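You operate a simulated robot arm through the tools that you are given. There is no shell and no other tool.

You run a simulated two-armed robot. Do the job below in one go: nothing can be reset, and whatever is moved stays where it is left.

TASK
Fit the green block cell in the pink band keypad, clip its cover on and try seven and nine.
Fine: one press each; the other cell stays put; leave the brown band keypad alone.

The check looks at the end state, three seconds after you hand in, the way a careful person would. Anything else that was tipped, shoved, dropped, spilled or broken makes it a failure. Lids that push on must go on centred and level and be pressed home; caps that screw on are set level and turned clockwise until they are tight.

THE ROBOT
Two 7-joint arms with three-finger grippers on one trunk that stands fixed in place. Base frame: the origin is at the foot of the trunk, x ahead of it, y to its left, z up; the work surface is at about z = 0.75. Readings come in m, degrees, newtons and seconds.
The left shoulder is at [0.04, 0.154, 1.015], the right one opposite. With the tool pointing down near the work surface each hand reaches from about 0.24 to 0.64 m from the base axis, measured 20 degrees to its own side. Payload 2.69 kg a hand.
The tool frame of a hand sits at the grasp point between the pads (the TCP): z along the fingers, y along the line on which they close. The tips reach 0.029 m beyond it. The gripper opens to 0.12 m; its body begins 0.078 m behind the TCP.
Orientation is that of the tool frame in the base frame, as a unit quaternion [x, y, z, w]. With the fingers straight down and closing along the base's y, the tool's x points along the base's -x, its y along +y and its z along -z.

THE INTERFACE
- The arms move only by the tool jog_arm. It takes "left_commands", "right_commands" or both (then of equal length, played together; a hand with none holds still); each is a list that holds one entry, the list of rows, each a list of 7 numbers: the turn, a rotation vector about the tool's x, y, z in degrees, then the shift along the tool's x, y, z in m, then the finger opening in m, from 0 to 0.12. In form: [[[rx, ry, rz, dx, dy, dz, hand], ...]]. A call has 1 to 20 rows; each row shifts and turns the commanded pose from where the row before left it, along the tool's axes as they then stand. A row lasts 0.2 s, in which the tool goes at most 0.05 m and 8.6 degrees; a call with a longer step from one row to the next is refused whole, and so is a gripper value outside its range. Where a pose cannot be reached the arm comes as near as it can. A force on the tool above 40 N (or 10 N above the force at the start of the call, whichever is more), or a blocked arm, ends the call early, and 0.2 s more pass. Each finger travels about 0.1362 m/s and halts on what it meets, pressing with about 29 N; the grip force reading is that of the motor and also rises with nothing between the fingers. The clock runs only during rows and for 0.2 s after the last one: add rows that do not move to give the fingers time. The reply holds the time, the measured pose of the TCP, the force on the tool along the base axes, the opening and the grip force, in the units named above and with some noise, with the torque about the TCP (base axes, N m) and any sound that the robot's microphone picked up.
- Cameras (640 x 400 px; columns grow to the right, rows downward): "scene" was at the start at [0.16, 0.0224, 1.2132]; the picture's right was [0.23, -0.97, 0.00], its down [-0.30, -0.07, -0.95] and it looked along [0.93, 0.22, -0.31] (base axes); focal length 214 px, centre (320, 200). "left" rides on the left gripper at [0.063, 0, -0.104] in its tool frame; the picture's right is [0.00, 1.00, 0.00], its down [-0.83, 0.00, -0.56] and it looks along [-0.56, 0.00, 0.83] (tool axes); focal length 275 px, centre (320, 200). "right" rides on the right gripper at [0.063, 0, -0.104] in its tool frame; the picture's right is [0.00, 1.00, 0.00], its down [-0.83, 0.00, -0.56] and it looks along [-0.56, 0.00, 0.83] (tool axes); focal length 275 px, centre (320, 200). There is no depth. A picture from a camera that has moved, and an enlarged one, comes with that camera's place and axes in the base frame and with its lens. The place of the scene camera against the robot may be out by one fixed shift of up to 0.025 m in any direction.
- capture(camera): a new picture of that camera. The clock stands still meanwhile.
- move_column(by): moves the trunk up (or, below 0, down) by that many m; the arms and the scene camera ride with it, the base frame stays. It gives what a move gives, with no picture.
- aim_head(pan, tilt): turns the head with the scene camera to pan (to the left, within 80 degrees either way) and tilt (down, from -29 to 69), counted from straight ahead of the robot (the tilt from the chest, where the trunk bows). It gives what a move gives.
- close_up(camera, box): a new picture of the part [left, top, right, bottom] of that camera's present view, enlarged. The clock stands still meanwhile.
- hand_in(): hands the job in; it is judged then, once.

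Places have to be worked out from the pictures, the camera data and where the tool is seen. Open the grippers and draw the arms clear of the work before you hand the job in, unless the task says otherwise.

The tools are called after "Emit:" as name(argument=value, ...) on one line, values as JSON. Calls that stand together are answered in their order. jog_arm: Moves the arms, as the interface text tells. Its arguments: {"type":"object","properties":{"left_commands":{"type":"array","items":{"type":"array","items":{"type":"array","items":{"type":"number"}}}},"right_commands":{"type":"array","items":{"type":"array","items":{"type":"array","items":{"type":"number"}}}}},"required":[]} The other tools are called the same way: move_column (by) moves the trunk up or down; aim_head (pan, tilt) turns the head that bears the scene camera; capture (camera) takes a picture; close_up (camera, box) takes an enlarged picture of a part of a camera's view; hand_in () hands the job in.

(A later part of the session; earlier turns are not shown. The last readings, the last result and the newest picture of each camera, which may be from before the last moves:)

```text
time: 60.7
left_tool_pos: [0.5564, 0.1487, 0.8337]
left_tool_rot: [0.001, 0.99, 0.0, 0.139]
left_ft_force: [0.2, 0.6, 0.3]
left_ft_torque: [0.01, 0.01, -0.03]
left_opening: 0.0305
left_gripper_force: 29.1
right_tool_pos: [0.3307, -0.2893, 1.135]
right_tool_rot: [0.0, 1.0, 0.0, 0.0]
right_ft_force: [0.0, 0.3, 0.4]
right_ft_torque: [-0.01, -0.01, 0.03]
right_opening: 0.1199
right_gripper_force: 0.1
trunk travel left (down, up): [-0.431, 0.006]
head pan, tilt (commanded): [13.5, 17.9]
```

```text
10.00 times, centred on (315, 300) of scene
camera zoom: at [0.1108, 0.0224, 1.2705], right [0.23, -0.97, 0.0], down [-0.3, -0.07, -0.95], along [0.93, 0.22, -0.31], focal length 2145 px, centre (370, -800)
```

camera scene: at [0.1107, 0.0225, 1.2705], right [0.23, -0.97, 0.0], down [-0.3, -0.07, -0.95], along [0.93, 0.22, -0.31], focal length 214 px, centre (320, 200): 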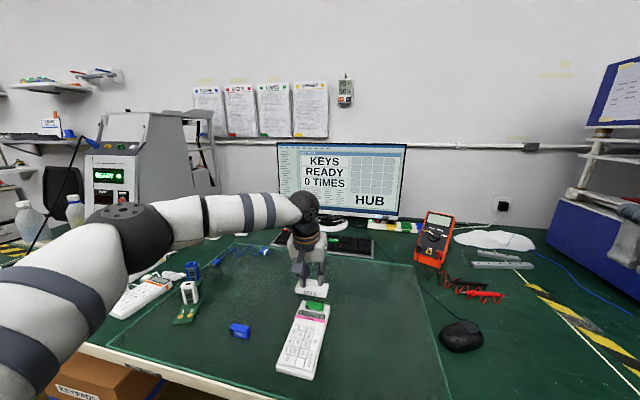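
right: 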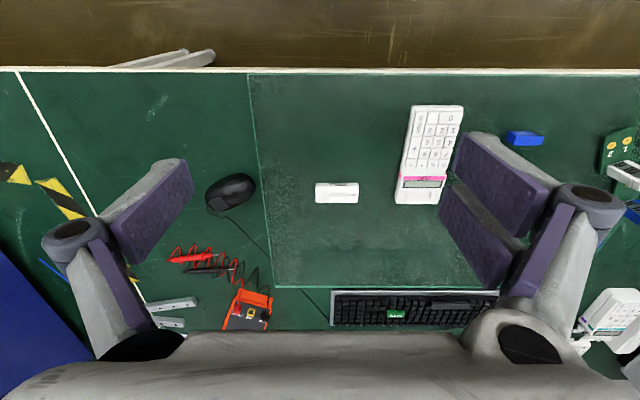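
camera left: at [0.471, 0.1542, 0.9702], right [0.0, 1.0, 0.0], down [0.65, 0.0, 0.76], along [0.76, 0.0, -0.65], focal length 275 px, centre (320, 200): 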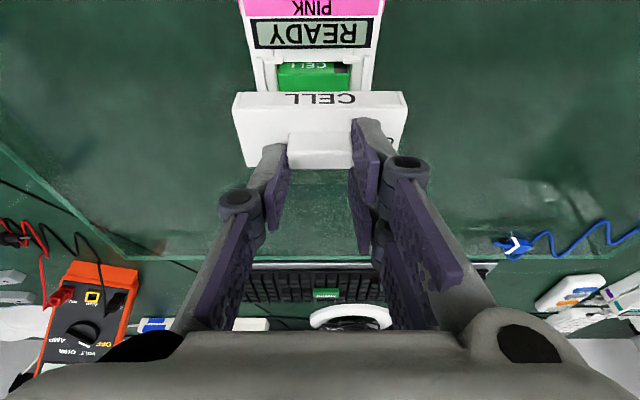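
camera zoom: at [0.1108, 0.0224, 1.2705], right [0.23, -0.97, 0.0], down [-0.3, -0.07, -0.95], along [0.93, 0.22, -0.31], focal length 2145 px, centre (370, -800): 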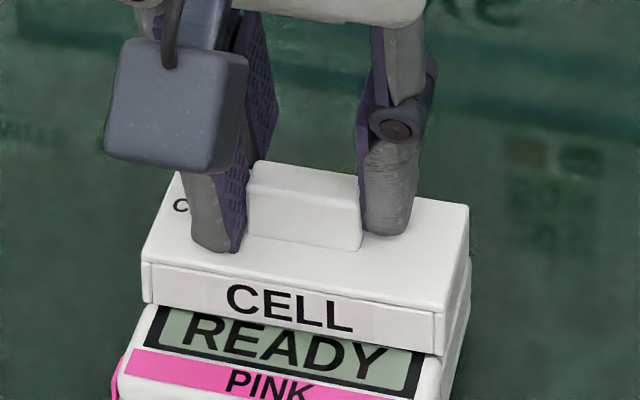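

In both views the cover's front now overlaps the display, so my height scale was off: the grip opening (30.6 mm handle) shows the mat is nearer z 0.764 and the cover smaller (81 × 36.5 mm). The cover is ~6.6 mm too near and still hovering; I raise 1 cm, move +6.6 mm in x and look again.

Emit:
jog_arm(left_commands=[[[0, 0, 0, -0.0014, 0, -0.0048, 0.029], [0, 0, 0, -0.0014, 0, -0.0048, 0.029], [0, 0, 0, -0.0032, 0, 0.0009, 0.029], [0, 0, 0, -0.0032, 0, 0.0009, 0.029], [0, 0, 0, 0, 0, 0, 0.029], [0, 0, 0, 0, 0, 0, 0.029]]])

Emit:
close_up(camera="left", box=[220, 30, 420, 180])

Emit:
close_up(camera="scene", box=[285, 275, 345, 315])

```text
time: 62.1
left_tool_pos: [0.5637, 0.1485, 0.8435]
left_tool_rot: [0.0, 0.99, 0.0, 0.139]
left_ft_force: [0.3, -0.8, 0.8]
left_ft_torque: [-0.03, 0.0, -0.01]
left_opening: 0.0307
left_gripper_force: 28.9
right_tool_pos: [0.3307, -0.2882, 1.1358]
right_tool_rot: [0.0, 1.0, 0.0, 0.001]
right_ft_force: [-0.2, -0.4, -1.2]
right_ft_torque: [-0.03, -0.01, 0.02]
right_opening: 0.12
right_gripper_force: 0.0
trunk travel left (down, up): [-0.431, 0.006]
head pan, tilt (commanded): [13.5, 17.9]
```

```text
2.67 times, centred on (320, 105) of left
camera zoom: at [0.4744, 0.1492, 0.9266], right [0.0, 1.0, 0.0], down [0.65, 0.0, 0.76], along [0.76, 0.0, -0.65], focal length 734 px, centre (320, 453)
```

zoom: 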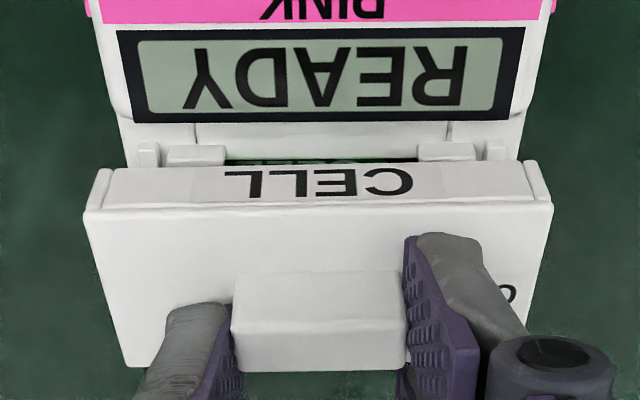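

```text
10.00 times, centred on (315, 295) of scene
camera zoom: at [0.1108, 0.0224, 1.2705], right [0.23, -0.97, 0.0], down [-0.3, -0.07, -0.95], along [0.93, 0.22, -0.31], focal length 2145 px, centre (370, -750)
```

zoom: 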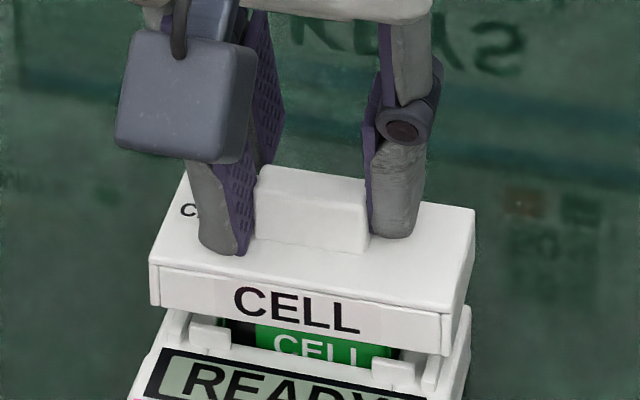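

Now the front wall sits about 1.6 mm behind the display housing and the cover is centred over the platform; y needs +0.5 mm. I lower 1 cm again and check.

Emit:
jog_arm(left_commands=[[[0, 0, 0, 0, 0.0005, 0, 0.029], [0, 0, 0, 0.0007, 0, 0.0024, 0.029], [0, 0, 0, 0.0007, 0, 0.0024, 0.029], [0, 0, 0, 0.0007, 0, 0.0024, 0.029], [0, 0, 0, 0.0006, 0, 0.002, 0.029], [0, 0, 0, 0, 0, 0, 0.029]]])

Emit:
close_up(camera="left", box=[220, 30, 420, 180])

Emit:
close_up(camera="scene", box=[285, 275, 345, 315])

```text
time: 63.5
left_tool_pos: [0.5632, 0.1498, 0.8338]
left_tool_rot: [0.0, 0.99, -0.001, 0.139]
left_ft_force: [0.2, -0.1, -0.6]
left_ft_torque: [-0.02, 0.01, 0.01]
left_opening: 0.0303
left_gripper_force: 28.9
right_tool_pos: [0.3322, -0.2887, 1.1342]
right_tool_rot: [0.0, 1.0, 0.0, -0.001]
right_ft_force: [0.2, -0.2, 0.0]
right_ft_torque: [-0.02, 0.01, 0.04]
right_opening: 0.1202
right_gripper_force: 0.0
trunk travel left (down, up): [-0.431, 0.006]
head pan, tilt (commanded): [13.5, 17.9]
```

```text
2.67 times, centred on (320, 105) of left
camera zoom: at [0.4748, 0.1498, 0.9172], right [0.0, 1.0, 0.0], down [0.65, 0.0, 0.76], along [0.76, 0.0, -0.65], focal length 734 px, centre (320, 453)
```

zoom: 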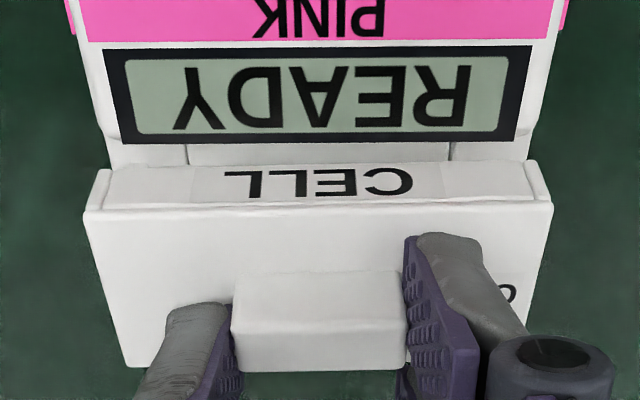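

```text
10.00 times, centred on (315, 295) of scene
camera zoom: at [0.1108, 0.0224, 1.2705], right [0.23, -0.97, 0.0], down [-0.3, -0.07, -0.95], along [0.93, 0.22, -0.31], focal length 2145 px, centre (370, -750)
```

zoom: 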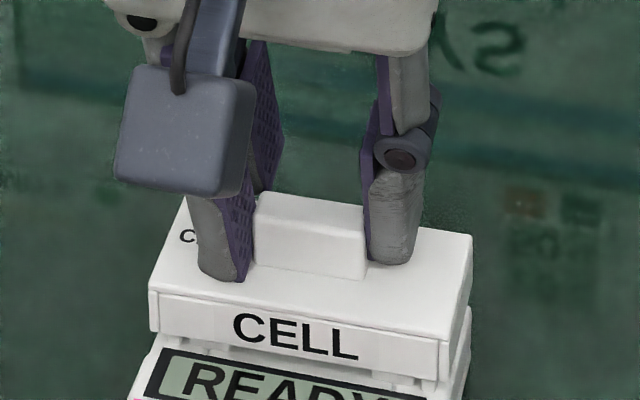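

Aligned in y to within a few tenths. I trim −0.5 mm in x and lower 6 mm.

Emit:
jog_arm(left_commands=[[[0, 0, 0, 0.0005, 0, 0, 0.029], [0, 0, 0, 0.0004, 0, 0.0015, 0.029], [0, 0, 0, 0.0004, 0, 0.0015, 0.029], [0, 0, 0, 0.0004, 0, 0.0014, 0.029], [0, 0, 0, 0.0004, 0, 0.0014, 0.029], [0, 0, 0, 0, 0, 0, 0.029]]])

Emit:
close_up(camera="left", box=[220, 30, 420, 180])

Emit:
close_up(camera="scene", box=[285, 280, 345, 320])

```text
time: 64.9
left_tool_pos: [0.5621, 0.1492, 0.8293]
left_tool_rot: [0.0, 0.99, 0.0, 0.14]
left_ft_force: [2.7, 0.4, 4.8]
left_ft_torque: [0.08, -0.06, 0.02]
left_opening: 0.0307
left_gripper_force: 29.1
right_tool_pos: [0.3317, -0.2881, 1.1352]
right_tool_rot: [0.0, 1.0, 0.0, 0.0]
right_ft_force: [-0.9, 0.2, 0.5]
right_ft_torque: [-0.01, -0.02, 0.01]
right_opening: 0.12
right_gripper_force: 0.1
trunk travel left (down, up): [-0.431, 0.006]
head pan, tilt (commanded): [13.5, 17.9]
```

```text
2.67 times, centred on (320, 105) of left
camera zoom: at [0.4741, 0.1501, 0.9114], right [0.0, 1.0, 0.0], down [0.64, 0.0, 0.77], along [0.77, 0.0, -0.64], focal length 734 px, centre (320, 453)
```

zoom: 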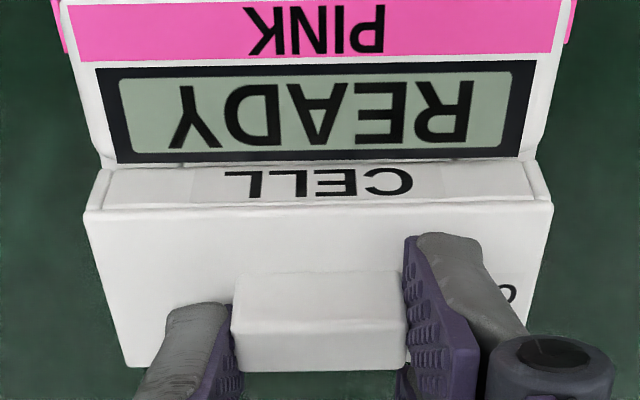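

```text
10.00 times, centred on (315, 300) of scene
camera zoom: at [0.1106, 0.0224, 1.2706], right [0.23, -0.97, 0.0], down [-0.3, -0.07, -0.95], along [0.93, 0.22, -0.31], focal length 2145 px, centre (370, -800)
```

zoom: 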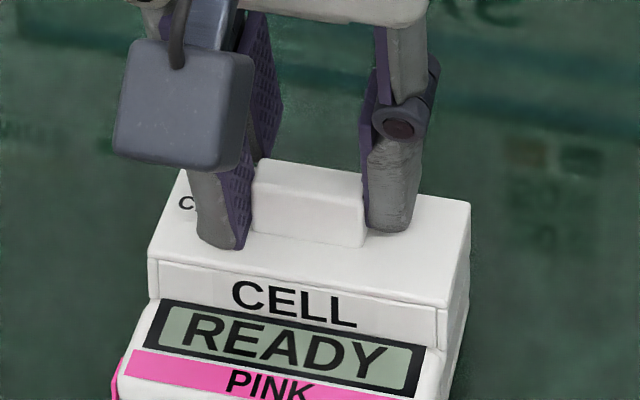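

First contact (4.8 N) with the cover level just above the ribs. I press on gently by 2 mm while still holding it and watch the force.

Emit:
jog_arm(left_commands=[[[0, 0, 0, 0.0003, 0, 0.00095, 0.029], [0, 0, 0, 0.0003, 0, 0.00095, 0.029], [0, 0, 0, 0, 0, 0, 0.029]]])

Emit:
close_up(camera="left", box=[220, 30, 420, 180])

Emit:
close_up(camera="scene", box=[285, 280, 345, 320])

```text
time: 65.7
left_tool_pos: [0.5621, 0.1494, 0.8271]
left_tool_rot: [0.0, 0.99, 0.0, 0.142]
left_ft_force: [1.4, 3.2, 15.6]
left_ft_torque: [0.26, -0.03, -0.07]
left_opening: 0.0307
left_gripper_force: 28.7
right_tool_pos: [0.3301, -0.2885, 1.1367]
right_tool_rot: [0.0, 1.0, 0.0, 0.001]
right_ft_force: [0.2, 0.3, 0.0]
right_ft_torque: [0.01, 0.01, -0.01]
right_opening: 0.1199
right_gripper_force: 0.0
trunk travel left (down, up): [-0.431, 0.006]
head pan, tilt (commanded): [13.5, 17.9]
```

```text
2.67 times, centred on (320, 105) of left
camera zoom: at [0.4738, 0.15, 0.911], right [0.0, 1.0, 0.0], down [0.64, 0.0, 0.77], along [0.77, 0.0, -0.64], focal length 734 px, centre (320, 453)
```

zoom: 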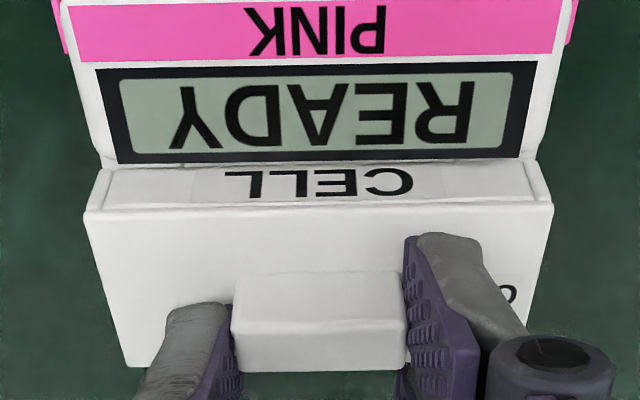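

```text
10.00 times, centred on (315, 300) of scene
camera zoom: at [0.1094, 0.0225, 1.2709], right [0.23, -0.97, 0.0], down [-0.3, -0.07, -0.95], along [0.93, 0.22, -0.31], focal length 2145 px, centre (370, -800)
```

zoom: 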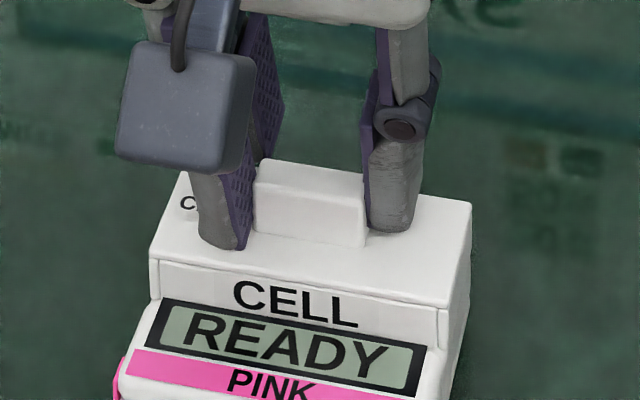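

The cover rests evenly (contact near its centre, 15.6 N) but has not snapped. I release it here, then will press it down from above with closed fingers and an upright tool.

Emit:
jog_arm(left_commands=[[[0, 0, 0, -0.0004, 0, -0.0014, 0.029], [0, 0, 0, 0, 0, 0, 0.036], [0, 0, 0, 0, 0, 0, 0.046], [0, 0, 0, -0.0011, 0, -0.0038, 0.05], [0, 0, 0, -0.0028, 0, -0.0096, 0.05], [0, 0, 0, -0.0055, 0, -0.0192, 0.05], [0, 0, 0, -0.0055, 0, -0.0192, 0.05], [0, 0, 0, 0, 0, 0, 0.05]]])

Emit:
close_up(camera="left", box=[220, 0, 420, 150])

Emit:
close_up(camera="scene", box=[285, 275, 345, 315])

```text
time: 67.5
left_tool_pos: [0.5636, 0.1495, 0.8827]
left_tool_rot: [0.0, 0.99, 0.0, 0.139]
left_ft_force: [-0.1, 0.5, -0.3]
left_ft_torque: [0.01, 0.02, 0.0]
left_opening: 0.0501
left_gripper_force: 0.1
right_tool_pos: [0.3317, -0.2891, 1.1353]
right_tool_rot: [0.0, 1.0, 0.0, 0.0]
right_ft_force: [0.0, -1.4, -0.8]
right_ft_torque: [-0.05, 0.01, 0.03]
right_opening: 0.1198
right_gripper_force: 0.1
trunk travel left (down, up): [-0.431, 0.006]
head pan, tilt (commanded): [13.5, 17.9]
```

```text
2.67 times, centred on (320, 75) of left
camera zoom: at [0.4743, 0.1497, 0.9657], right [0.0, 1.0, 0.0], down [0.65, 0.0, 0.76], along [0.76, 0.0, -0.65], focal length 734 px, centre (320, 533)
```

zoom: 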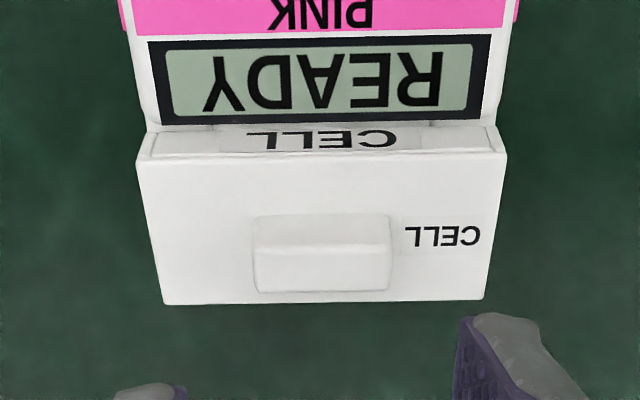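

```text
10.00 times, centred on (315, 295) of scene
camera zoom: at [0.111, 0.0224, 1.2705], right [0.23, -0.97, 0.0], down [-0.3, -0.07, -0.95], along [0.93, 0.22, -0.31], focal length 2145 px, centre (370, -750)
```

zoom: 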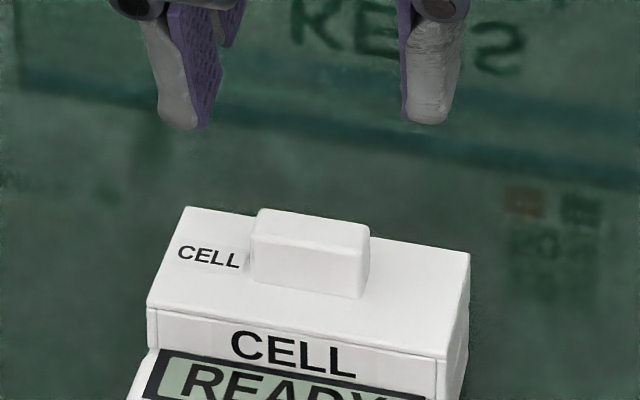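

The cover sits centred and parallel on the keypad. I bring the tool upright again, close the fingers and position over the handle to press it home.

Emit:
jog_arm(left_commands=[[[0, 8, 0, 0, 0, 0, 0.03], [0, 8, 0, 0, 0, 0, 0.0], [0, 0, 0, 0, 0, 0, 0.0], [0, 0, 0, 0, 0, 0, 0.0]]])

Emit:
capture(camera="left")

Emit:
close_up(camera="left", box=[220, 50, 420, 200])

Emit:
close_up(camera="scene", box=[280, 265, 345, 315])

```text
time: 68.5
left_tool_pos: [0.5616, 0.1484, 0.8827]
left_tool_rot: [0.001, 1.0, -0.001, 0.0]
left_ft_force: [-1.0, -0.3, 0.4]
left_ft_torque: [0.0, -0.02, 0.04]
left_opening: 0.0002
left_gripper_force: 28.8
right_tool_pos: [0.3312, -0.2876, 1.1341]
right_tool_rot: [0.0, 1.0, 0.0, 0.0]
right_ft_force: [0.1, 0.6, -0.2]
right_ft_torque: [0.0, 0.01, -0.02]
right_opening: 0.1198
right_gripper_force: 0.1
trunk travel left (down, up): [-0.431, 0.006]
head pan, tilt (commanded): [13.5, 17.9]
```

```text
taken
camera left: at [0.5003, 0.1489, 0.9865], right [0.01, 1.0, 0.0], down [0.83, 0.0, 0.56], along [0.56, 0.0, -0.83], focal length 275 px, centre (320, 200)
```

left: 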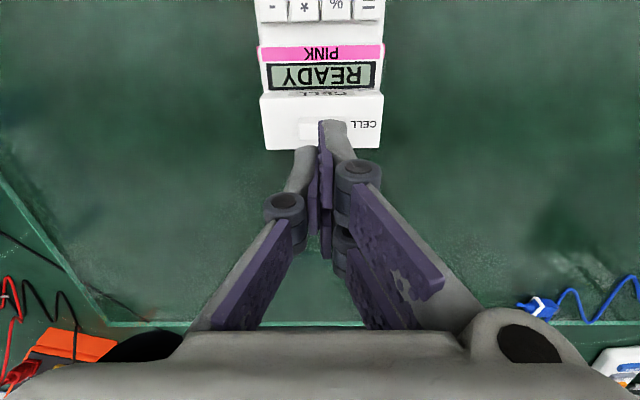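

```text
2.67 times, centred on (320, 125) of left
camera zoom: at [0.5003, 0.1489, 0.9865], right [0.01, 1.0, 0.0], down [0.83, 0.0, 0.56], along [0.56, 0.0, -0.83], focal length 734 px, centre (320, 400)
```

zoom: 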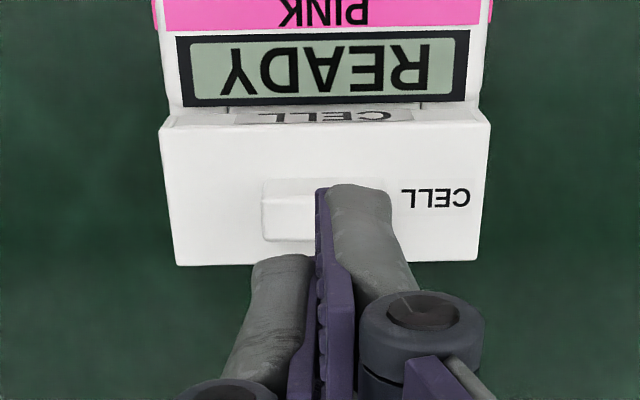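

```text
8.00 times, centred on (312, 290) of scene
camera zoom: at [0.1109, 0.0222, 1.2705], right [0.23, -0.97, 0.0], down [-0.3, -0.07, -0.95], along [0.93, 0.22, -0.31], focal length 1716 px, centre (380, -520)
```

zoom: 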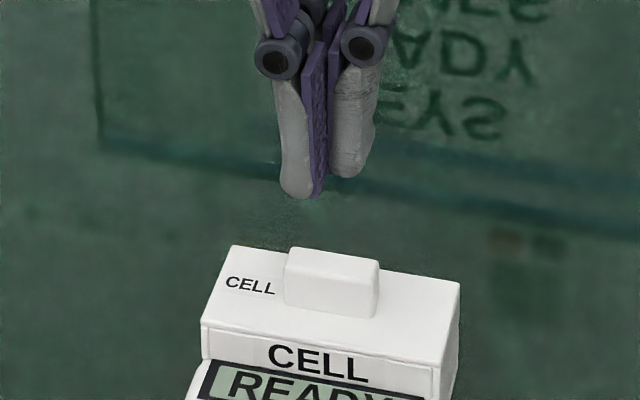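

The handle's centre is about 1.5 mm to +y of the TCP. I shift, then lower to just above the handle.

Emit:
jog_arm(left_commands=[[[0, 0, 0, -0.0005, 0.0015, 0, 0.0], [0, 0, 0, 0, 0, 0.015, 0.0], [0, 0, 0, 0, 0, 0.012, 0.0], [0, 0, 0, 0, 0, 0.006, 0.0], [0, 0, 0, 0, 0, 0, 0.0]]])

Emit:
close_up(camera="left", box=[220, 50, 420, 200])

Emit:
close_up(camera="scene", box=[280, 265, 345, 315])

```text
time: 69.7
left_tool_pos: [0.5628, 0.1506, 0.849]
left_tool_rot: [0.001, 1.0, 0.0, 0.001]
left_ft_force: [-0.9, 0.0, 0.2]
left_ft_torque: [0.01, 0.02, -0.02]
left_opening: 0.0003
left_gripper_force: 28.3
right_tool_pos: [0.3309, -0.2898, 1.1347]
right_tool_rot: [0.0, 1.0, 0.0, 0.0]
right_ft_force: [-0.7, 0.6, 0.1]
right_ft_torque: [0.01, 0.04, 0.01]
right_opening: 0.1202
right_gripper_force: 0.0
trunk travel left (down, up): [-0.431, 0.006]
head pan, tilt (commanded): [13.5, 17.9]
```

```text
2.67 times, centred on (320, 125) of left
camera zoom: at [0.5008, 0.1517, 0.9531], right [0.0, 1.0, 0.0], down [0.83, 0.0, 0.56], along [0.56, 0.0, -0.83], focal length 734 px, centre (320, 400)
```

zoom: 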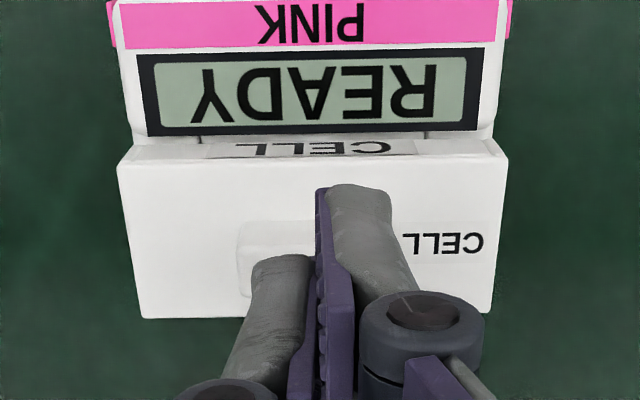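

```text
8.00 times, centred on (312, 290) of scene
camera zoom: at [0.1108, 0.0224, 1.2706], right [0.23, -0.97, 0.0], down [-0.3, -0.07, -0.95], along [0.93, 0.22, -0.31], focal length 1716 px, centre (380, -520)
```

zoom: 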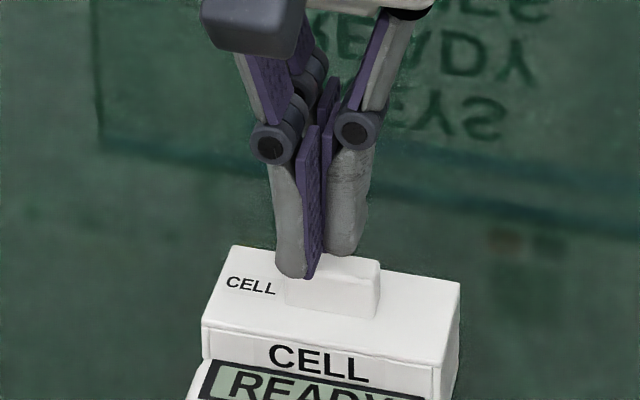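

The hand is about 1.6 mm too far to +y, so I trim that and go down in 1.5 mm steps onto the handle.

Emit:
jog_arm(left_commands=[[[0, 0, 0, 0, -0.0015, 0, 0.0], [0, 0, 0, 0, 0, 0.002, 0.0], [0, 0, 0, 0, 0, 0.0015, 0.0], [0, 0, 0, 0, 0, 0.0015, 0.0], [0, 0, 0, 0, 0, 0, 0.0]]])

```text
time: 70.9
left_tool_pos: [0.5634, 0.1503, 0.8441]
left_tool_rot: [0.001, 1.0, 0.0, 0.001]
left_ft_force: [0.1, 0.6, -0.1]
left_ft_torque: [-0.03, -0.03, -0.02]
left_opening: 0.0003
left_gripper_force: 28.8
right_tool_pos: [0.3312, -0.2878, 1.1341]
right_tool_rot: [0.0, 1.0, 0.0, 0.0]
right_ft_force: [-0.2, 1.1, 0.5]
right_ft_torque: [-0.02, 0.02, -0.03]
right_opening: 0.1198
right_gripper_force: 0.0
trunk travel left (down, up): [-0.431, 0.006]
head pan, tilt (commanded): [13.5, 17.9]
```

Emit:
jog_arm(left_commands=[[[0, 0, 0, 0, 0, 0.0015, 0.0], [0, 0, 0, 0, 0, 0.0015, 0.0], [0, 0, 0, 0, 0, 0.001, 0.0], [0, 0, 0, 0, 0, 0, 0.0]]])

Emit:
close_up(camera="scene", box=[280, 265, 345, 315])

Emit:
close_up(camera="left", box=[220, 50, 420, 200])

```text
time: 71.9
left_tool_pos: [0.5621, 0.1502, 0.8402]
left_tool_rot: [0.0, 1.0, 0.0, 0.0]
left_ft_force: [0.2, -0.4, -0.1]
left_ft_torque: [0.0, -0.02, -0.03]
left_opening: 0.0002
left_gripper_force: 29.0
right_tool_pos: [0.3314, -0.2881, 1.1362]
right_tool_rot: [0.0, 1.0, 0.0, 0.0]
right_ft_force: [0.2, -0.4, 0.6]
right_ft_torque: [-0.03, 0.02, 0.0]
right_opening: 0.1198
right_gripper_force: 0.1
trunk travel left (down, up): [-0.431, 0.006]
head pan, tilt (commanded): [13.5, 17.9]
```

```text
8.00 times, centred on (312, 290) of scene
camera zoom: at [0.1108, 0.0224, 1.2705], right [0.23, -0.97, 0.0], down [-0.3, -0.07, -0.95], along [0.93, 0.22, -0.31], focal length 1716 px, centre (380, -520)
```

zoom: 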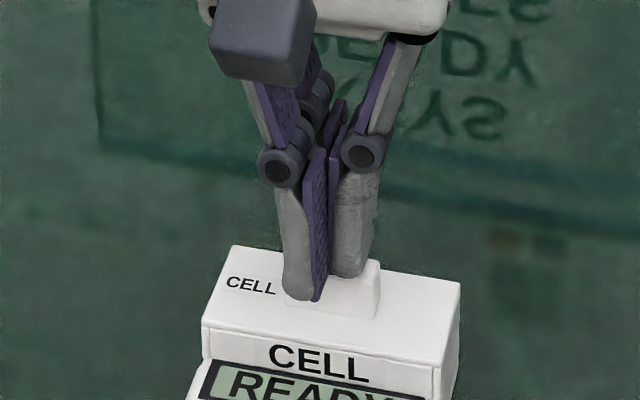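

```text
2.67 times, centred on (320, 125) of left
camera zoom: at [0.5012, 0.1496, 0.944], right [0.0, 1.0, 0.0], down [0.83, 0.0, 0.56], along [0.56, 0.0, -0.83], focal length 734 px, centre (320, 400)
```

zoom: 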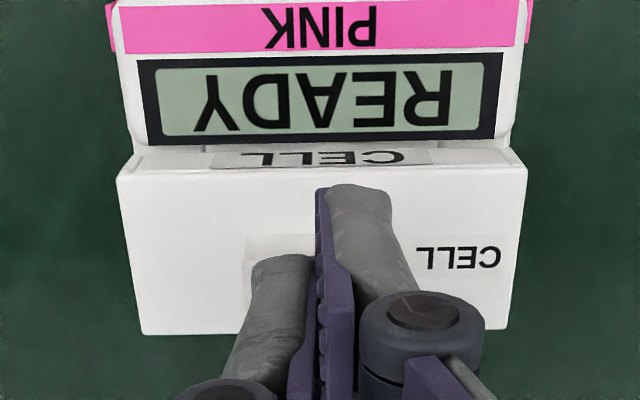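

No contact yet; I continue down in 1 mm steps.

Emit:
jog_arm(left_commands=[[[0, 0, 0, 0, 0, 0.001, 0.0], [0, 0, 0, 0, 0, 0.001, 0.0], [0, 0, 0, 0, 0, 0.001, 0.0], [0, 0, 0, 0, 0, 0, 0.0]]])

Emit:
close_up(camera="scene", box=[280, 265, 345, 315])

```text
time: 72.9
left_tool_pos: [0.5636, 0.1495, 0.8375]
left_tool_rot: [0.0, 1.0, 0.0, 0.0]
left_ft_force: [0.5, -1.3, 0.8]
left_ft_torque: [-0.03, 0.02, 0.01]
left_opening: 0.0062
left_gripper_force: 28.1
right_tool_pos: [0.3327, -0.2887, 1.1351]
right_tool_rot: [0.0, 1.0, 0.001, -0.001]
right_ft_force: [-1.0, -0.1, -0.1]
right_ft_torque: [-0.01, -0.01, 0.02]
right_opening: 0.1198
right_gripper_force: 0.1
trunk travel left (down, up): [-0.431, 0.006]
head pan, tilt (commanded): [13.5, 17.9]
```

```text
8.00 times, centred on (312, 290) of scene
camera zoom: at [0.1107, 0.0224, 1.2706], right [0.23, -0.97, 0.0], down [-0.3, -0.07, -0.95], along [0.93, 0.22, -0.31], focal length 1716 px, centre (380, -520)
```

zoom: 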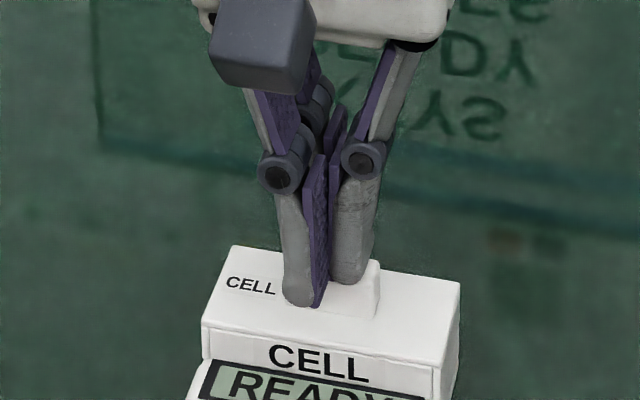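

The fingers have just met the handle (they splay slightly). I press on in 1 mm steps, expecting a click.

Emit:
jog_arm(left_commands=[[[0, 0, 0, 0, 0, 0.001, 0.0], [0, 0, 0, 0, 0, 0.001, 0.0], [0, 0, 0, 0, 0, 0, 0.0]]])

Emit:
close_up(camera="scene", box=[280, 265, 345, 315])

```text
time: 73.7
left_tool_pos: [0.5624, 0.1483, 0.8358]
left_tool_rot: [0.0, 1.0, 0.0, 0.002]
left_ft_force: [0.6, -0.1, 13.9]
left_ft_torque: [0.05, 0.02, 0.01]
left_opening: 0.006
left_gripper_force: 28.5
right_tool_pos: [0.3309, -0.29, 1.137]
right_tool_rot: [-0.001, 1.0, 0.0, 0.0]
right_ft_force: [-0.9, 0.0, -0.8]
right_ft_torque: [0.03, 0.01, 0.02]
right_opening: 0.12
right_gripper_force: 0.1
trunk travel left (down, up): [-0.431, 0.006]
head pan, tilt (commanded): [13.5, 17.9]
```

```text
8.00 times, centred on (312, 290) of scene
camera zoom: at [0.1096, 0.0222, 1.2708], right [0.23, -0.97, 0.0], down [-0.3, -0.07, -0.95], along [0.93, 0.22, -0.31], focal length 1716 px, centre (380, -520)
```

zoom: 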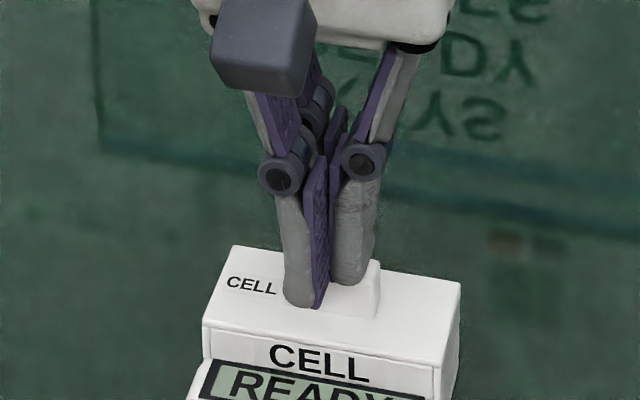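

13.9 N, nicely centred (almost no torque). I press further.

Emit:
jog_arm(left_commands=[[[0, 0, 0, 0, 0, 0.001, 0.0], [0, 0, 0, 0, 0, 0.0005, 0.0], [0, 0, 0, 0, 0, 0, 0.0]]])

Emit:
close_up(camera="scene", box=[280, 265, 345, 315])

```text
time: 74.5
left_tool_pos: [0.5628, 0.1486, 0.8356]
left_tool_rot: [-0.001, 1.0, -0.001, 0.003]
left_ft_force: [4.5, 1.6, 27.3]
left_ft_torque: [0.05, -0.09, -0.01]
left_opening: 0.006
left_gripper_force: 28.8
right_tool_pos: [0.33, -0.2889, 1.1364]
right_tool_rot: [0.0, 1.0, 0.0, 0.002]
right_ft_force: [0.2, -0.3, 0.0]
right_ft_torque: [-0.03, 0.0, -0.03]
right_opening: 0.1203
right_gripper_force: 0.1
trunk travel left (down, up): [-0.431, 0.006]
head pan, tilt (commanded): [13.5, 17.9]
```

```text
8.00 times, centred on (312, 290) of scene
camera zoom: at [0.1088, 0.022, 1.271], right [0.23, -0.97, 0.0], down [-0.3, -0.07, -0.95], along [0.93, 0.22, -0.31], focal length 1716 px, centre (380, -520)
```

zoom: 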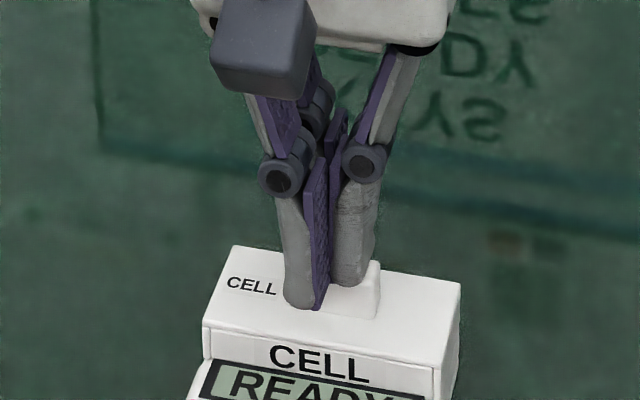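

27 N and no click so far. I add about one more millimetre of push (limit 40 N).

Emit:
jog_arm(left_commands=[[[0, 0, 0, 0, 0, 0.0007, 0.0], [0, 0, 0, 0, 0, 0.0005, 0.0], [0, 0, 0, 0, 0, 0, 0.0]]])

Emit:
close_up(camera="scene", box=[280, 265, 345, 315])

```text
time: 75.3
left_tool_pos: [0.5628, 0.1493, 0.8363]
left_tool_rot: [-0.001, 1.0, 0.001, 0.004]
left_ft_force: [3.6, 3.2, 37.4]
left_ft_torque: [0.16, -0.07, -0.01]
left_opening: 0.0061
left_gripper_force: 28.3
right_tool_pos: [0.3292, -0.2882, 1.1373]
right_tool_rot: [0.0, 1.0, 0.0, 0.002]
right_ft_force: [-0.3, 0.6, 0.4]
right_ft_torque: [-0.03, 0.03, -0.02]
right_opening: 0.1197
right_gripper_force: 0.1
trunk travel left (down, up): [-0.431, 0.006]
head pan, tilt (commanded): [13.5, 17.9]
```

```text
8.00 times, centred on (312, 290) of scene
camera zoom: at [0.1079, 0.022, 1.271], right [0.23, -0.97, 0.0], down [-0.3, -0.07, -0.95], along [0.93, 0.22, -0.3], focal length 1716 px, centre (380, -520)
```

zoom: 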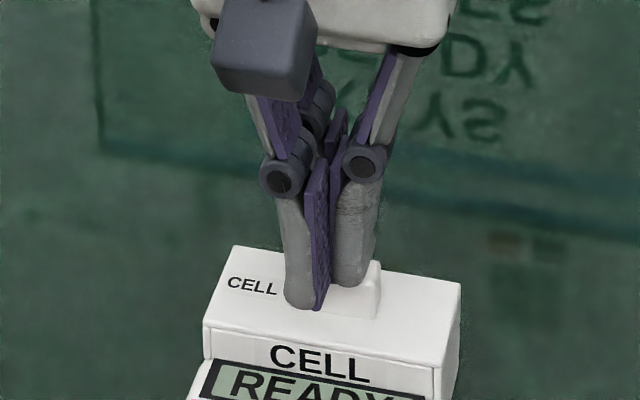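

37 N without any travel: either fully home or jammed on the ribs. I back off and inspect the seam from the side.

Emit:
jog_arm(left_commands=[[[0, 0, 0, 0, 0, -0.004, 0.0], [0, 0, 0, 0, 0, -0.01, 0.0], [0, 0, 0, 0, 0.02, -0.02, 0.0], [0, 0, 0, 0, 0.04, -0.01, 0.0], [0, 0, 0, 0, 0.04, 0, 0.0], [0, 0, 0, 0, 0.03, 0, 0.0], [0, 0, 0, 0, 0, 0, 0.0]]])

Emit:
capture(camera="left")

Emit:
close_up(camera="scene", box=[275, 275, 345, 325])

```text
time: 76.9
left_tool_pos: [0.5626, 0.2805, 0.8751]
left_tool_rot: [0.0, 1.0, 0.001, 0.001]
left_ft_force: [0.6, 1.2, -0.6]
left_ft_torque: [0.0, 0.0, -0.01]
left_opening: 0.0003
left_gripper_force: 28.7
right_tool_pos: [0.332, -0.2892, 1.1353]
right_tool_rot: [0.0, 1.0, 0.0, 0.0]
right_ft_force: [-0.2, -0.7, -0.6]
right_ft_torque: [-0.01, 0.01, 0.02]
right_opening: 0.12
right_gripper_force: 0.1
trunk travel left (down, up): [-0.431, 0.006]
head pan, tilt (commanded): [13.5, 17.9]
```

```text
taken
camera left: at [0.5, 0.2798, 0.9798], right [0.0, 1.0, 0.0], down [0.83, 0.0, 0.56], along [0.56, 0.0, -0.83], focal length 275 px, centre (320, 200)
```

left: 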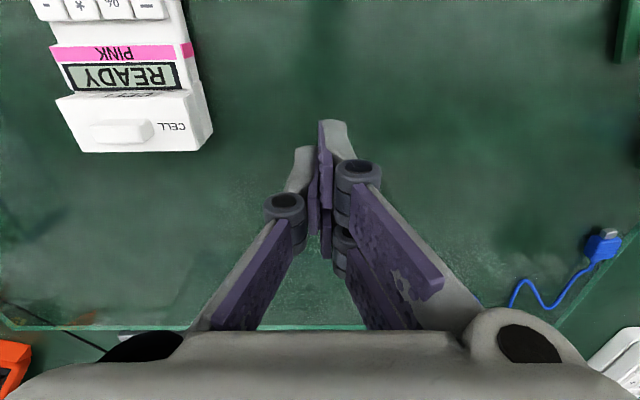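

```text
8.00 times, centred on (310, 300) of scene
camera zoom: at [0.1107, 0.0222, 1.2705], right [0.23, -0.97, 0.0], down [-0.3, -0.07, -0.95], along [0.93, 0.22, -0.31], focal length 1716 px, centre (400, -600)
```

zoom: 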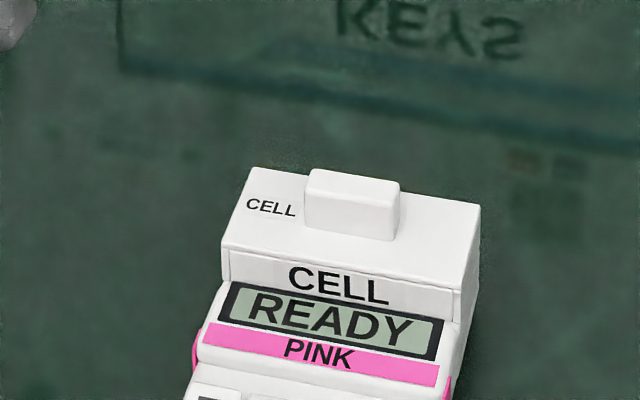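

Emit:
close_up(camera="left", box=[40, 60, 230, 170])

Emit:
close_up(camera="left", box=[150, 70, 230, 160])

Emit:
close_up(camera="scene", box=[300, 290, 345, 325])

```text
3.37 times, centred on (135, 115) of left
camera zoom: at [0.5, 0.2798, 0.9798], right [0.0, 1.0, 0.0], down [0.83, 0.0, 0.56], along [0.56, 0.0, -0.83], focal length 927 px, centre (943, 486)
```

zoom: 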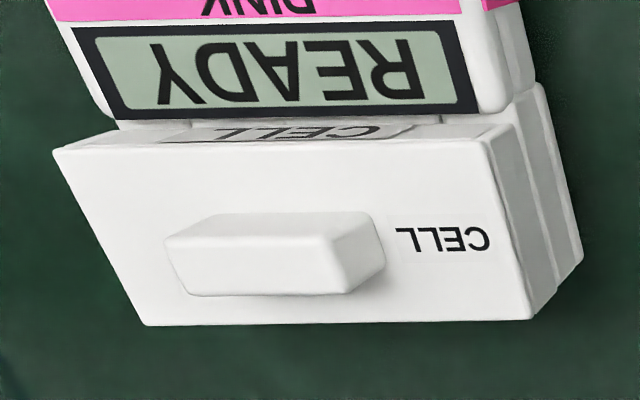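

```text
4.44 times, centred on (190, 115) of left
camera zoom: at [0.5, 0.2798, 0.9798], right [0.0, 1.0, 0.0], down [0.83, 0.0, 0.56], along [0.56, 0.0, -0.83], focal length 1224 px, centre (898, 578)
```

zoom: 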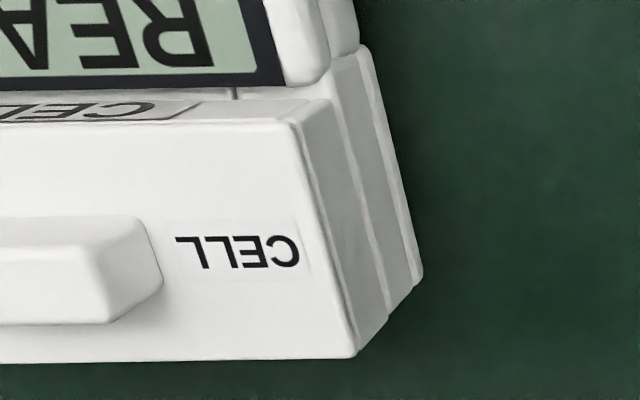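

```text
11.43 times, centred on (322, 308) of scene
camera zoom: at [0.1107, 0.0222, 1.2705], right [0.23, -0.97, 0.0], down [-0.3, -0.07, -0.95], along [0.93, 0.22, -0.31], focal length 2451 px, centre (291, -1029)
```

zoom: 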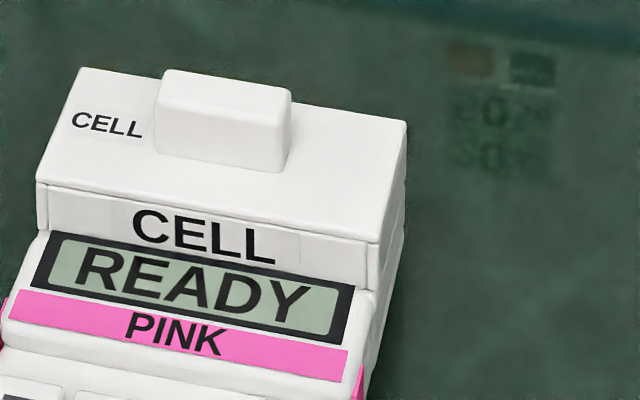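

The cover looks flush, but I want a low side view of the seam to be sure it is home. I yaw the left hand 90° and pitch it so its camera looks toward −y at a shallow angle.

Emit:
jog_arm(left_commands=[[[0, 0, 8.2, 0, 0, 0, 0.0], [0, 0, 8.2, 0, 0, 0, 0.0], [0, 0, 8.2, 0, 0, 0, 0.0], [0, 0, 8.2, 0, 0, 0, 0.0], [0, 0, 8.2, 0, 0, 0, 0.0], [0, 0, 8.2, 0, 0, 0, 0.0], [0, 0, 8.2, 0, 0, 0, 0.0], [0, 0, 8.2, 0, 0, 0, 0.0], [0, 0, 8.2, 0, 0, 0, 0.0], [0, 0, 8.2, 0, 0, 0, 0.0], [0, 0, 8, 0, 0, 0, 0.0], [0, 0, 0, 0, 0, 0, 0.0]]])

Emit:
capture(camera="left")

```text
time: 79.5
left_tool_pos: [0.4481, 0.2998, 0.8667]
left_tool_rot: [0.214, 0.977, -0.003, -0.002]
left_ft_force: [-0.3, 0.2, 0.1]
left_ft_torque: [0.02, -0.01, -0.02]
left_opening: 0.0
left_gripper_force: 28.7
left hand out of reach, approached as far as the arm can: row 1, 2, 3, 4, 5, 6, 7, 8, 9, 10, 11
right_tool_pos: [0.3312, -0.289, 1.1352]
right_tool_rot: [-0.001, 1.0, 0.001, -0.001]
right_ft_force: [0.9, -1.1, -0.3]
right_ft_torque: [0.0, -0.01, -0.02]
right_opening: 0.1201
right_gripper_force: 0.1
trunk travel left (down, up): [-0.431, 0.006]
head pan, tilt (commanded): [13.5, 17.9]
```

```text
taken
camera left: at [0.3926, 0.3273, 0.9718], right [0.43, 0.9, -0.01], down [0.75, -0.35, 0.55], along [0.5, -0.24, -0.83], focal length 275 px, centre (320, 200)
```

left: 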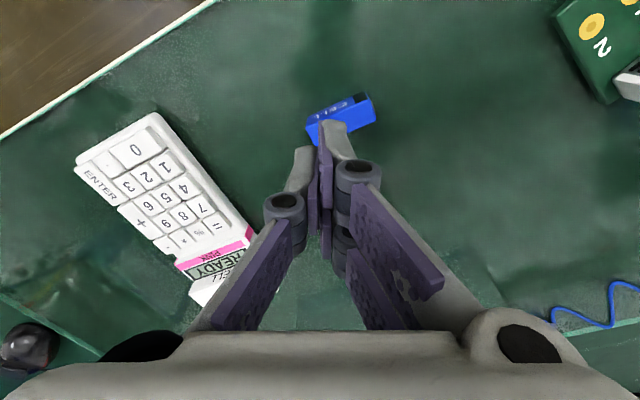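

That yaw is out of reach and the arm wandered above the blue cell (well clear of it). I turn back to the nominal yaw and use the scene camera's enlarged view for the seam instead.

Emit:
jog_arm(left_commands=[[[0, 0, -8.2, 0, 0, -0.01, 0.0], [0, 0, -8.2, 0, 0, -0.01, 0.0], [0, 0, -8.2, 0, 0, 0, 0.0], [0, 0, 0, 0, 0, 0, 0.0]]])

Emit:
close_up(camera="scene", box=[322, 288, 346, 312])

Emit:
close_up(camera="scene", box=[298, 296, 322, 312])

Emit:
capture(camera="left")

```text
time: 80.5
left_tool_pos: [0.4483, 0.3009, 0.8876]
left_tool_rot: [0.001, 1.0, -0.003, -0.002]
left_ft_force: [0.7, -0.7, 0.4]
left_ft_torque: [-0.04, 0.01, 0.01]
left_opening: 0.0
left_gripper_force: 28.3
right_tool_pos: [0.3321, -0.2874, 1.1345]
right_tool_rot: [-0.001, 1.0, 0.0, 0.0]
right_ft_force: [-0.4, 0.2, 0.5]
right_ft_torque: [-0.02, -0.01, 0.02]
right_opening: 0.1199
right_gripper_force: 0.0
trunk travel left (down, up): [-0.431, 0.006]
head pan, tilt (commanded): [13.5, 17.9]
```

```text
16.00 times, centred on (334, 300) of scene
camera zoom: at [0.1108, 0.0224, 1.2705], right [0.23, -0.97, 0.0], down [-0.3, -0.07, -0.95], along [0.93, 0.22, -0.31], focal length 3432 px, centre (96, -1400)
```

zoom: 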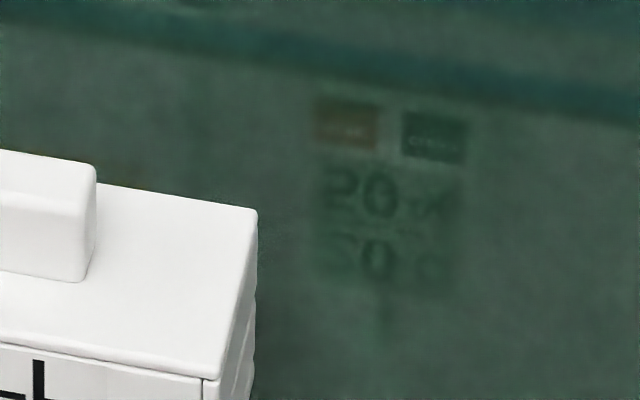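

```text
16.00 times, centred on (310, 304) of scene
camera zoom: at [0.1108, 0.0224, 1.2705], right [0.23, -0.97, 0.0], down [-0.3, -0.07, -0.95], along [0.93, 0.22, -0.31], focal length 3432 px, centre (480, -1464)
```

zoom: 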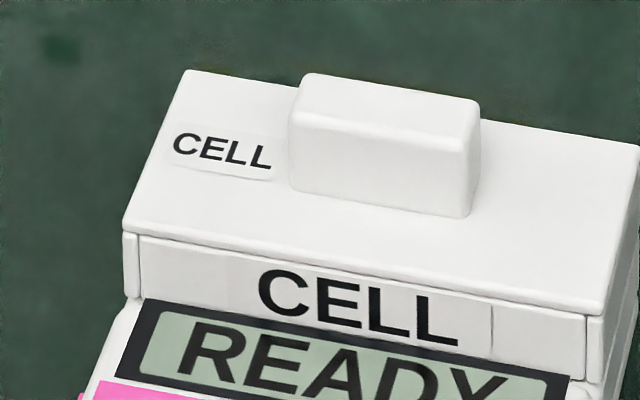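

```text
taken
camera left: at [0.3862, 0.3018, 0.9921], right [0.01, 1.0, -0.01], down [0.83, 0.0, 0.55], along [0.55, -0.01, -0.83], focal length 275 px, centre (320, 200)
```

left: 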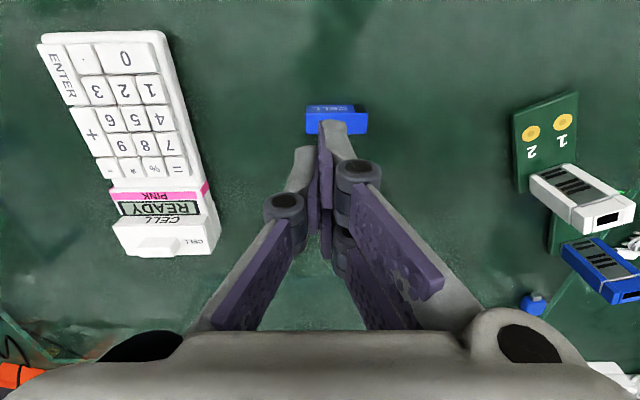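

Emit:
close_up(camera="scene", box=[322, 298, 346, 322])

Emit:
close_up(camera="left", box=[150, 170, 230, 265])

Emit:
close_up(camera="scene", box=[285, 300, 325, 325])

```text
16.00 times, centred on (334, 310) of scene
camera zoom: at [0.1108, 0.0224, 1.2705], right [0.23, -0.97, 0.0], down [-0.3, -0.07, -0.95], along [0.93, 0.22, -0.31], focal length 3432 px, centre (96, -1560)
```

zoom: 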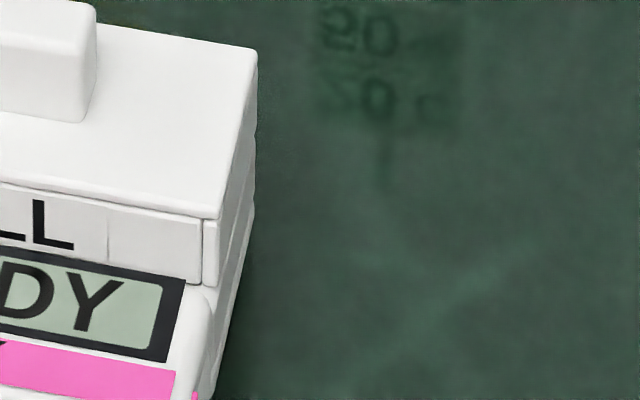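

```text
4.21 times, centred on (190, 218) of left
camera zoom: at [0.3862, 0.3018, 0.9921], right [0.01, 1.0, -0.01], down [0.83, 0.0, 0.55], along [0.55, -0.01, -0.83], focal length 1159 px, centre (867, 126)
```

zoom: 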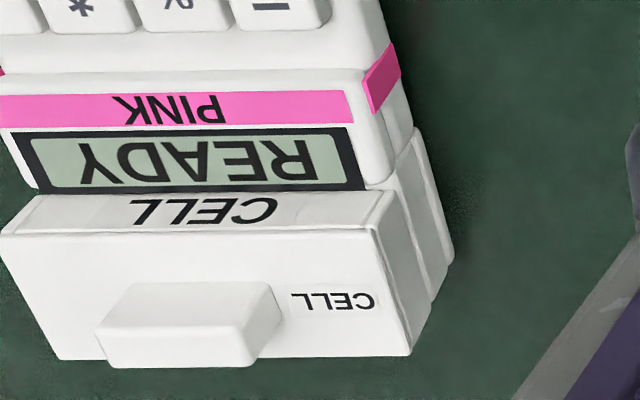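

```text
16.00 times, centred on (305, 312) of scene
camera zoom: at [0.1108, 0.0224, 1.2705], right [0.23, -0.97, 0.0], down [-0.3, -0.07, -0.95], along [0.93, 0.22, -0.31], focal length 3432 px, centre (560, -1600)
```

zoom: 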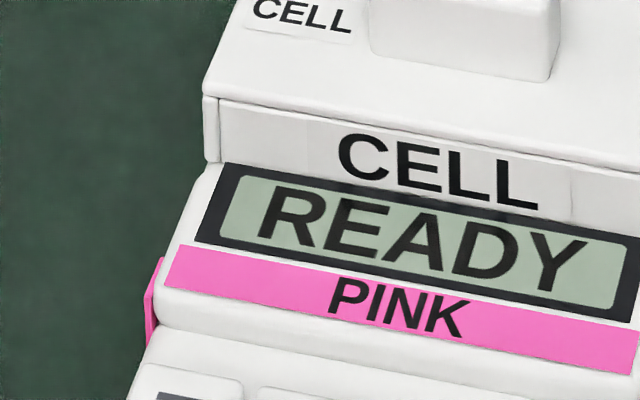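

I enlarge the far +y corner from the wrist camera to see whether there is a gap under the cover's wall.

Emit:
close_up(camera="left", box=[190, 195, 225, 260])

Emit:
close_up(camera="left", box=[185, 195, 230, 222])

Emit:
close_up(camera="left", box=[185, 225, 230, 260])

```text
6.15 times, centred on (208, 228) of left
camera zoom: at [0.3862, 0.3018, 0.9921], right [0.01, 1.0, -0.01], down [0.83, 0.0, 0.55], along [0.55, -0.01, -0.83], focal length 1694 px, centre (1012, 31)
```

zoom: 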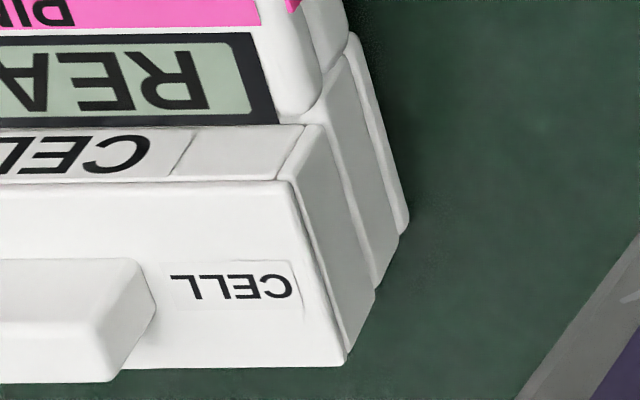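

```text
14.22 times, centred on (208, 208) of left
camera zoom: at [0.3862, 0.3018, 0.9921], right [0.01, 1.0, -0.01], down [0.83, 0.0, 0.55], along [0.55, -0.01, -0.83], focal length 3915 px, centre (1920, 79)
```

zoom: 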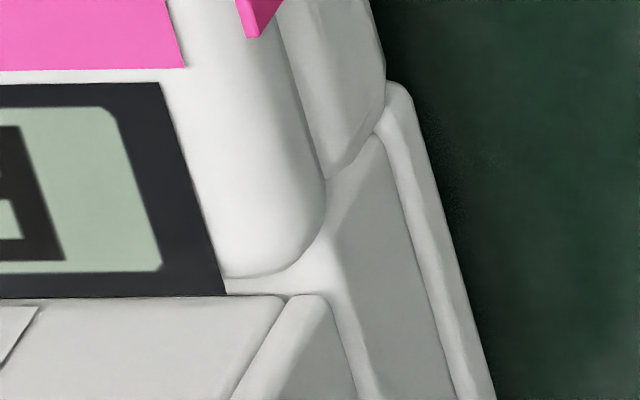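

```text
11.43 times, centred on (208, 242) of left
camera zoom: at [0.3862, 0.3018, 0.9921], right [0.01, 1.0, -0.01], down [0.83, 0.0, 0.55], along [0.55, -0.01, -0.83], focal length 3146 px, centre (1606, -286)
```

zoom: 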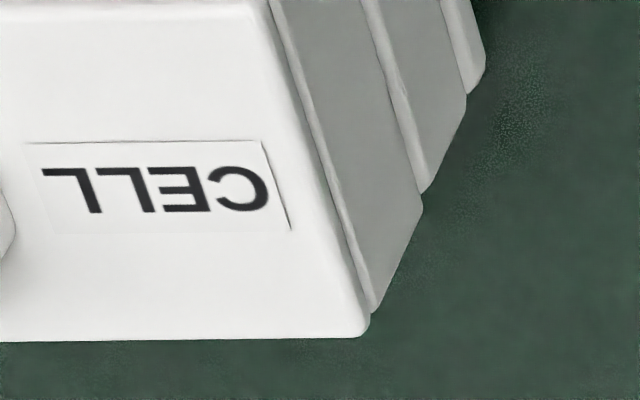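

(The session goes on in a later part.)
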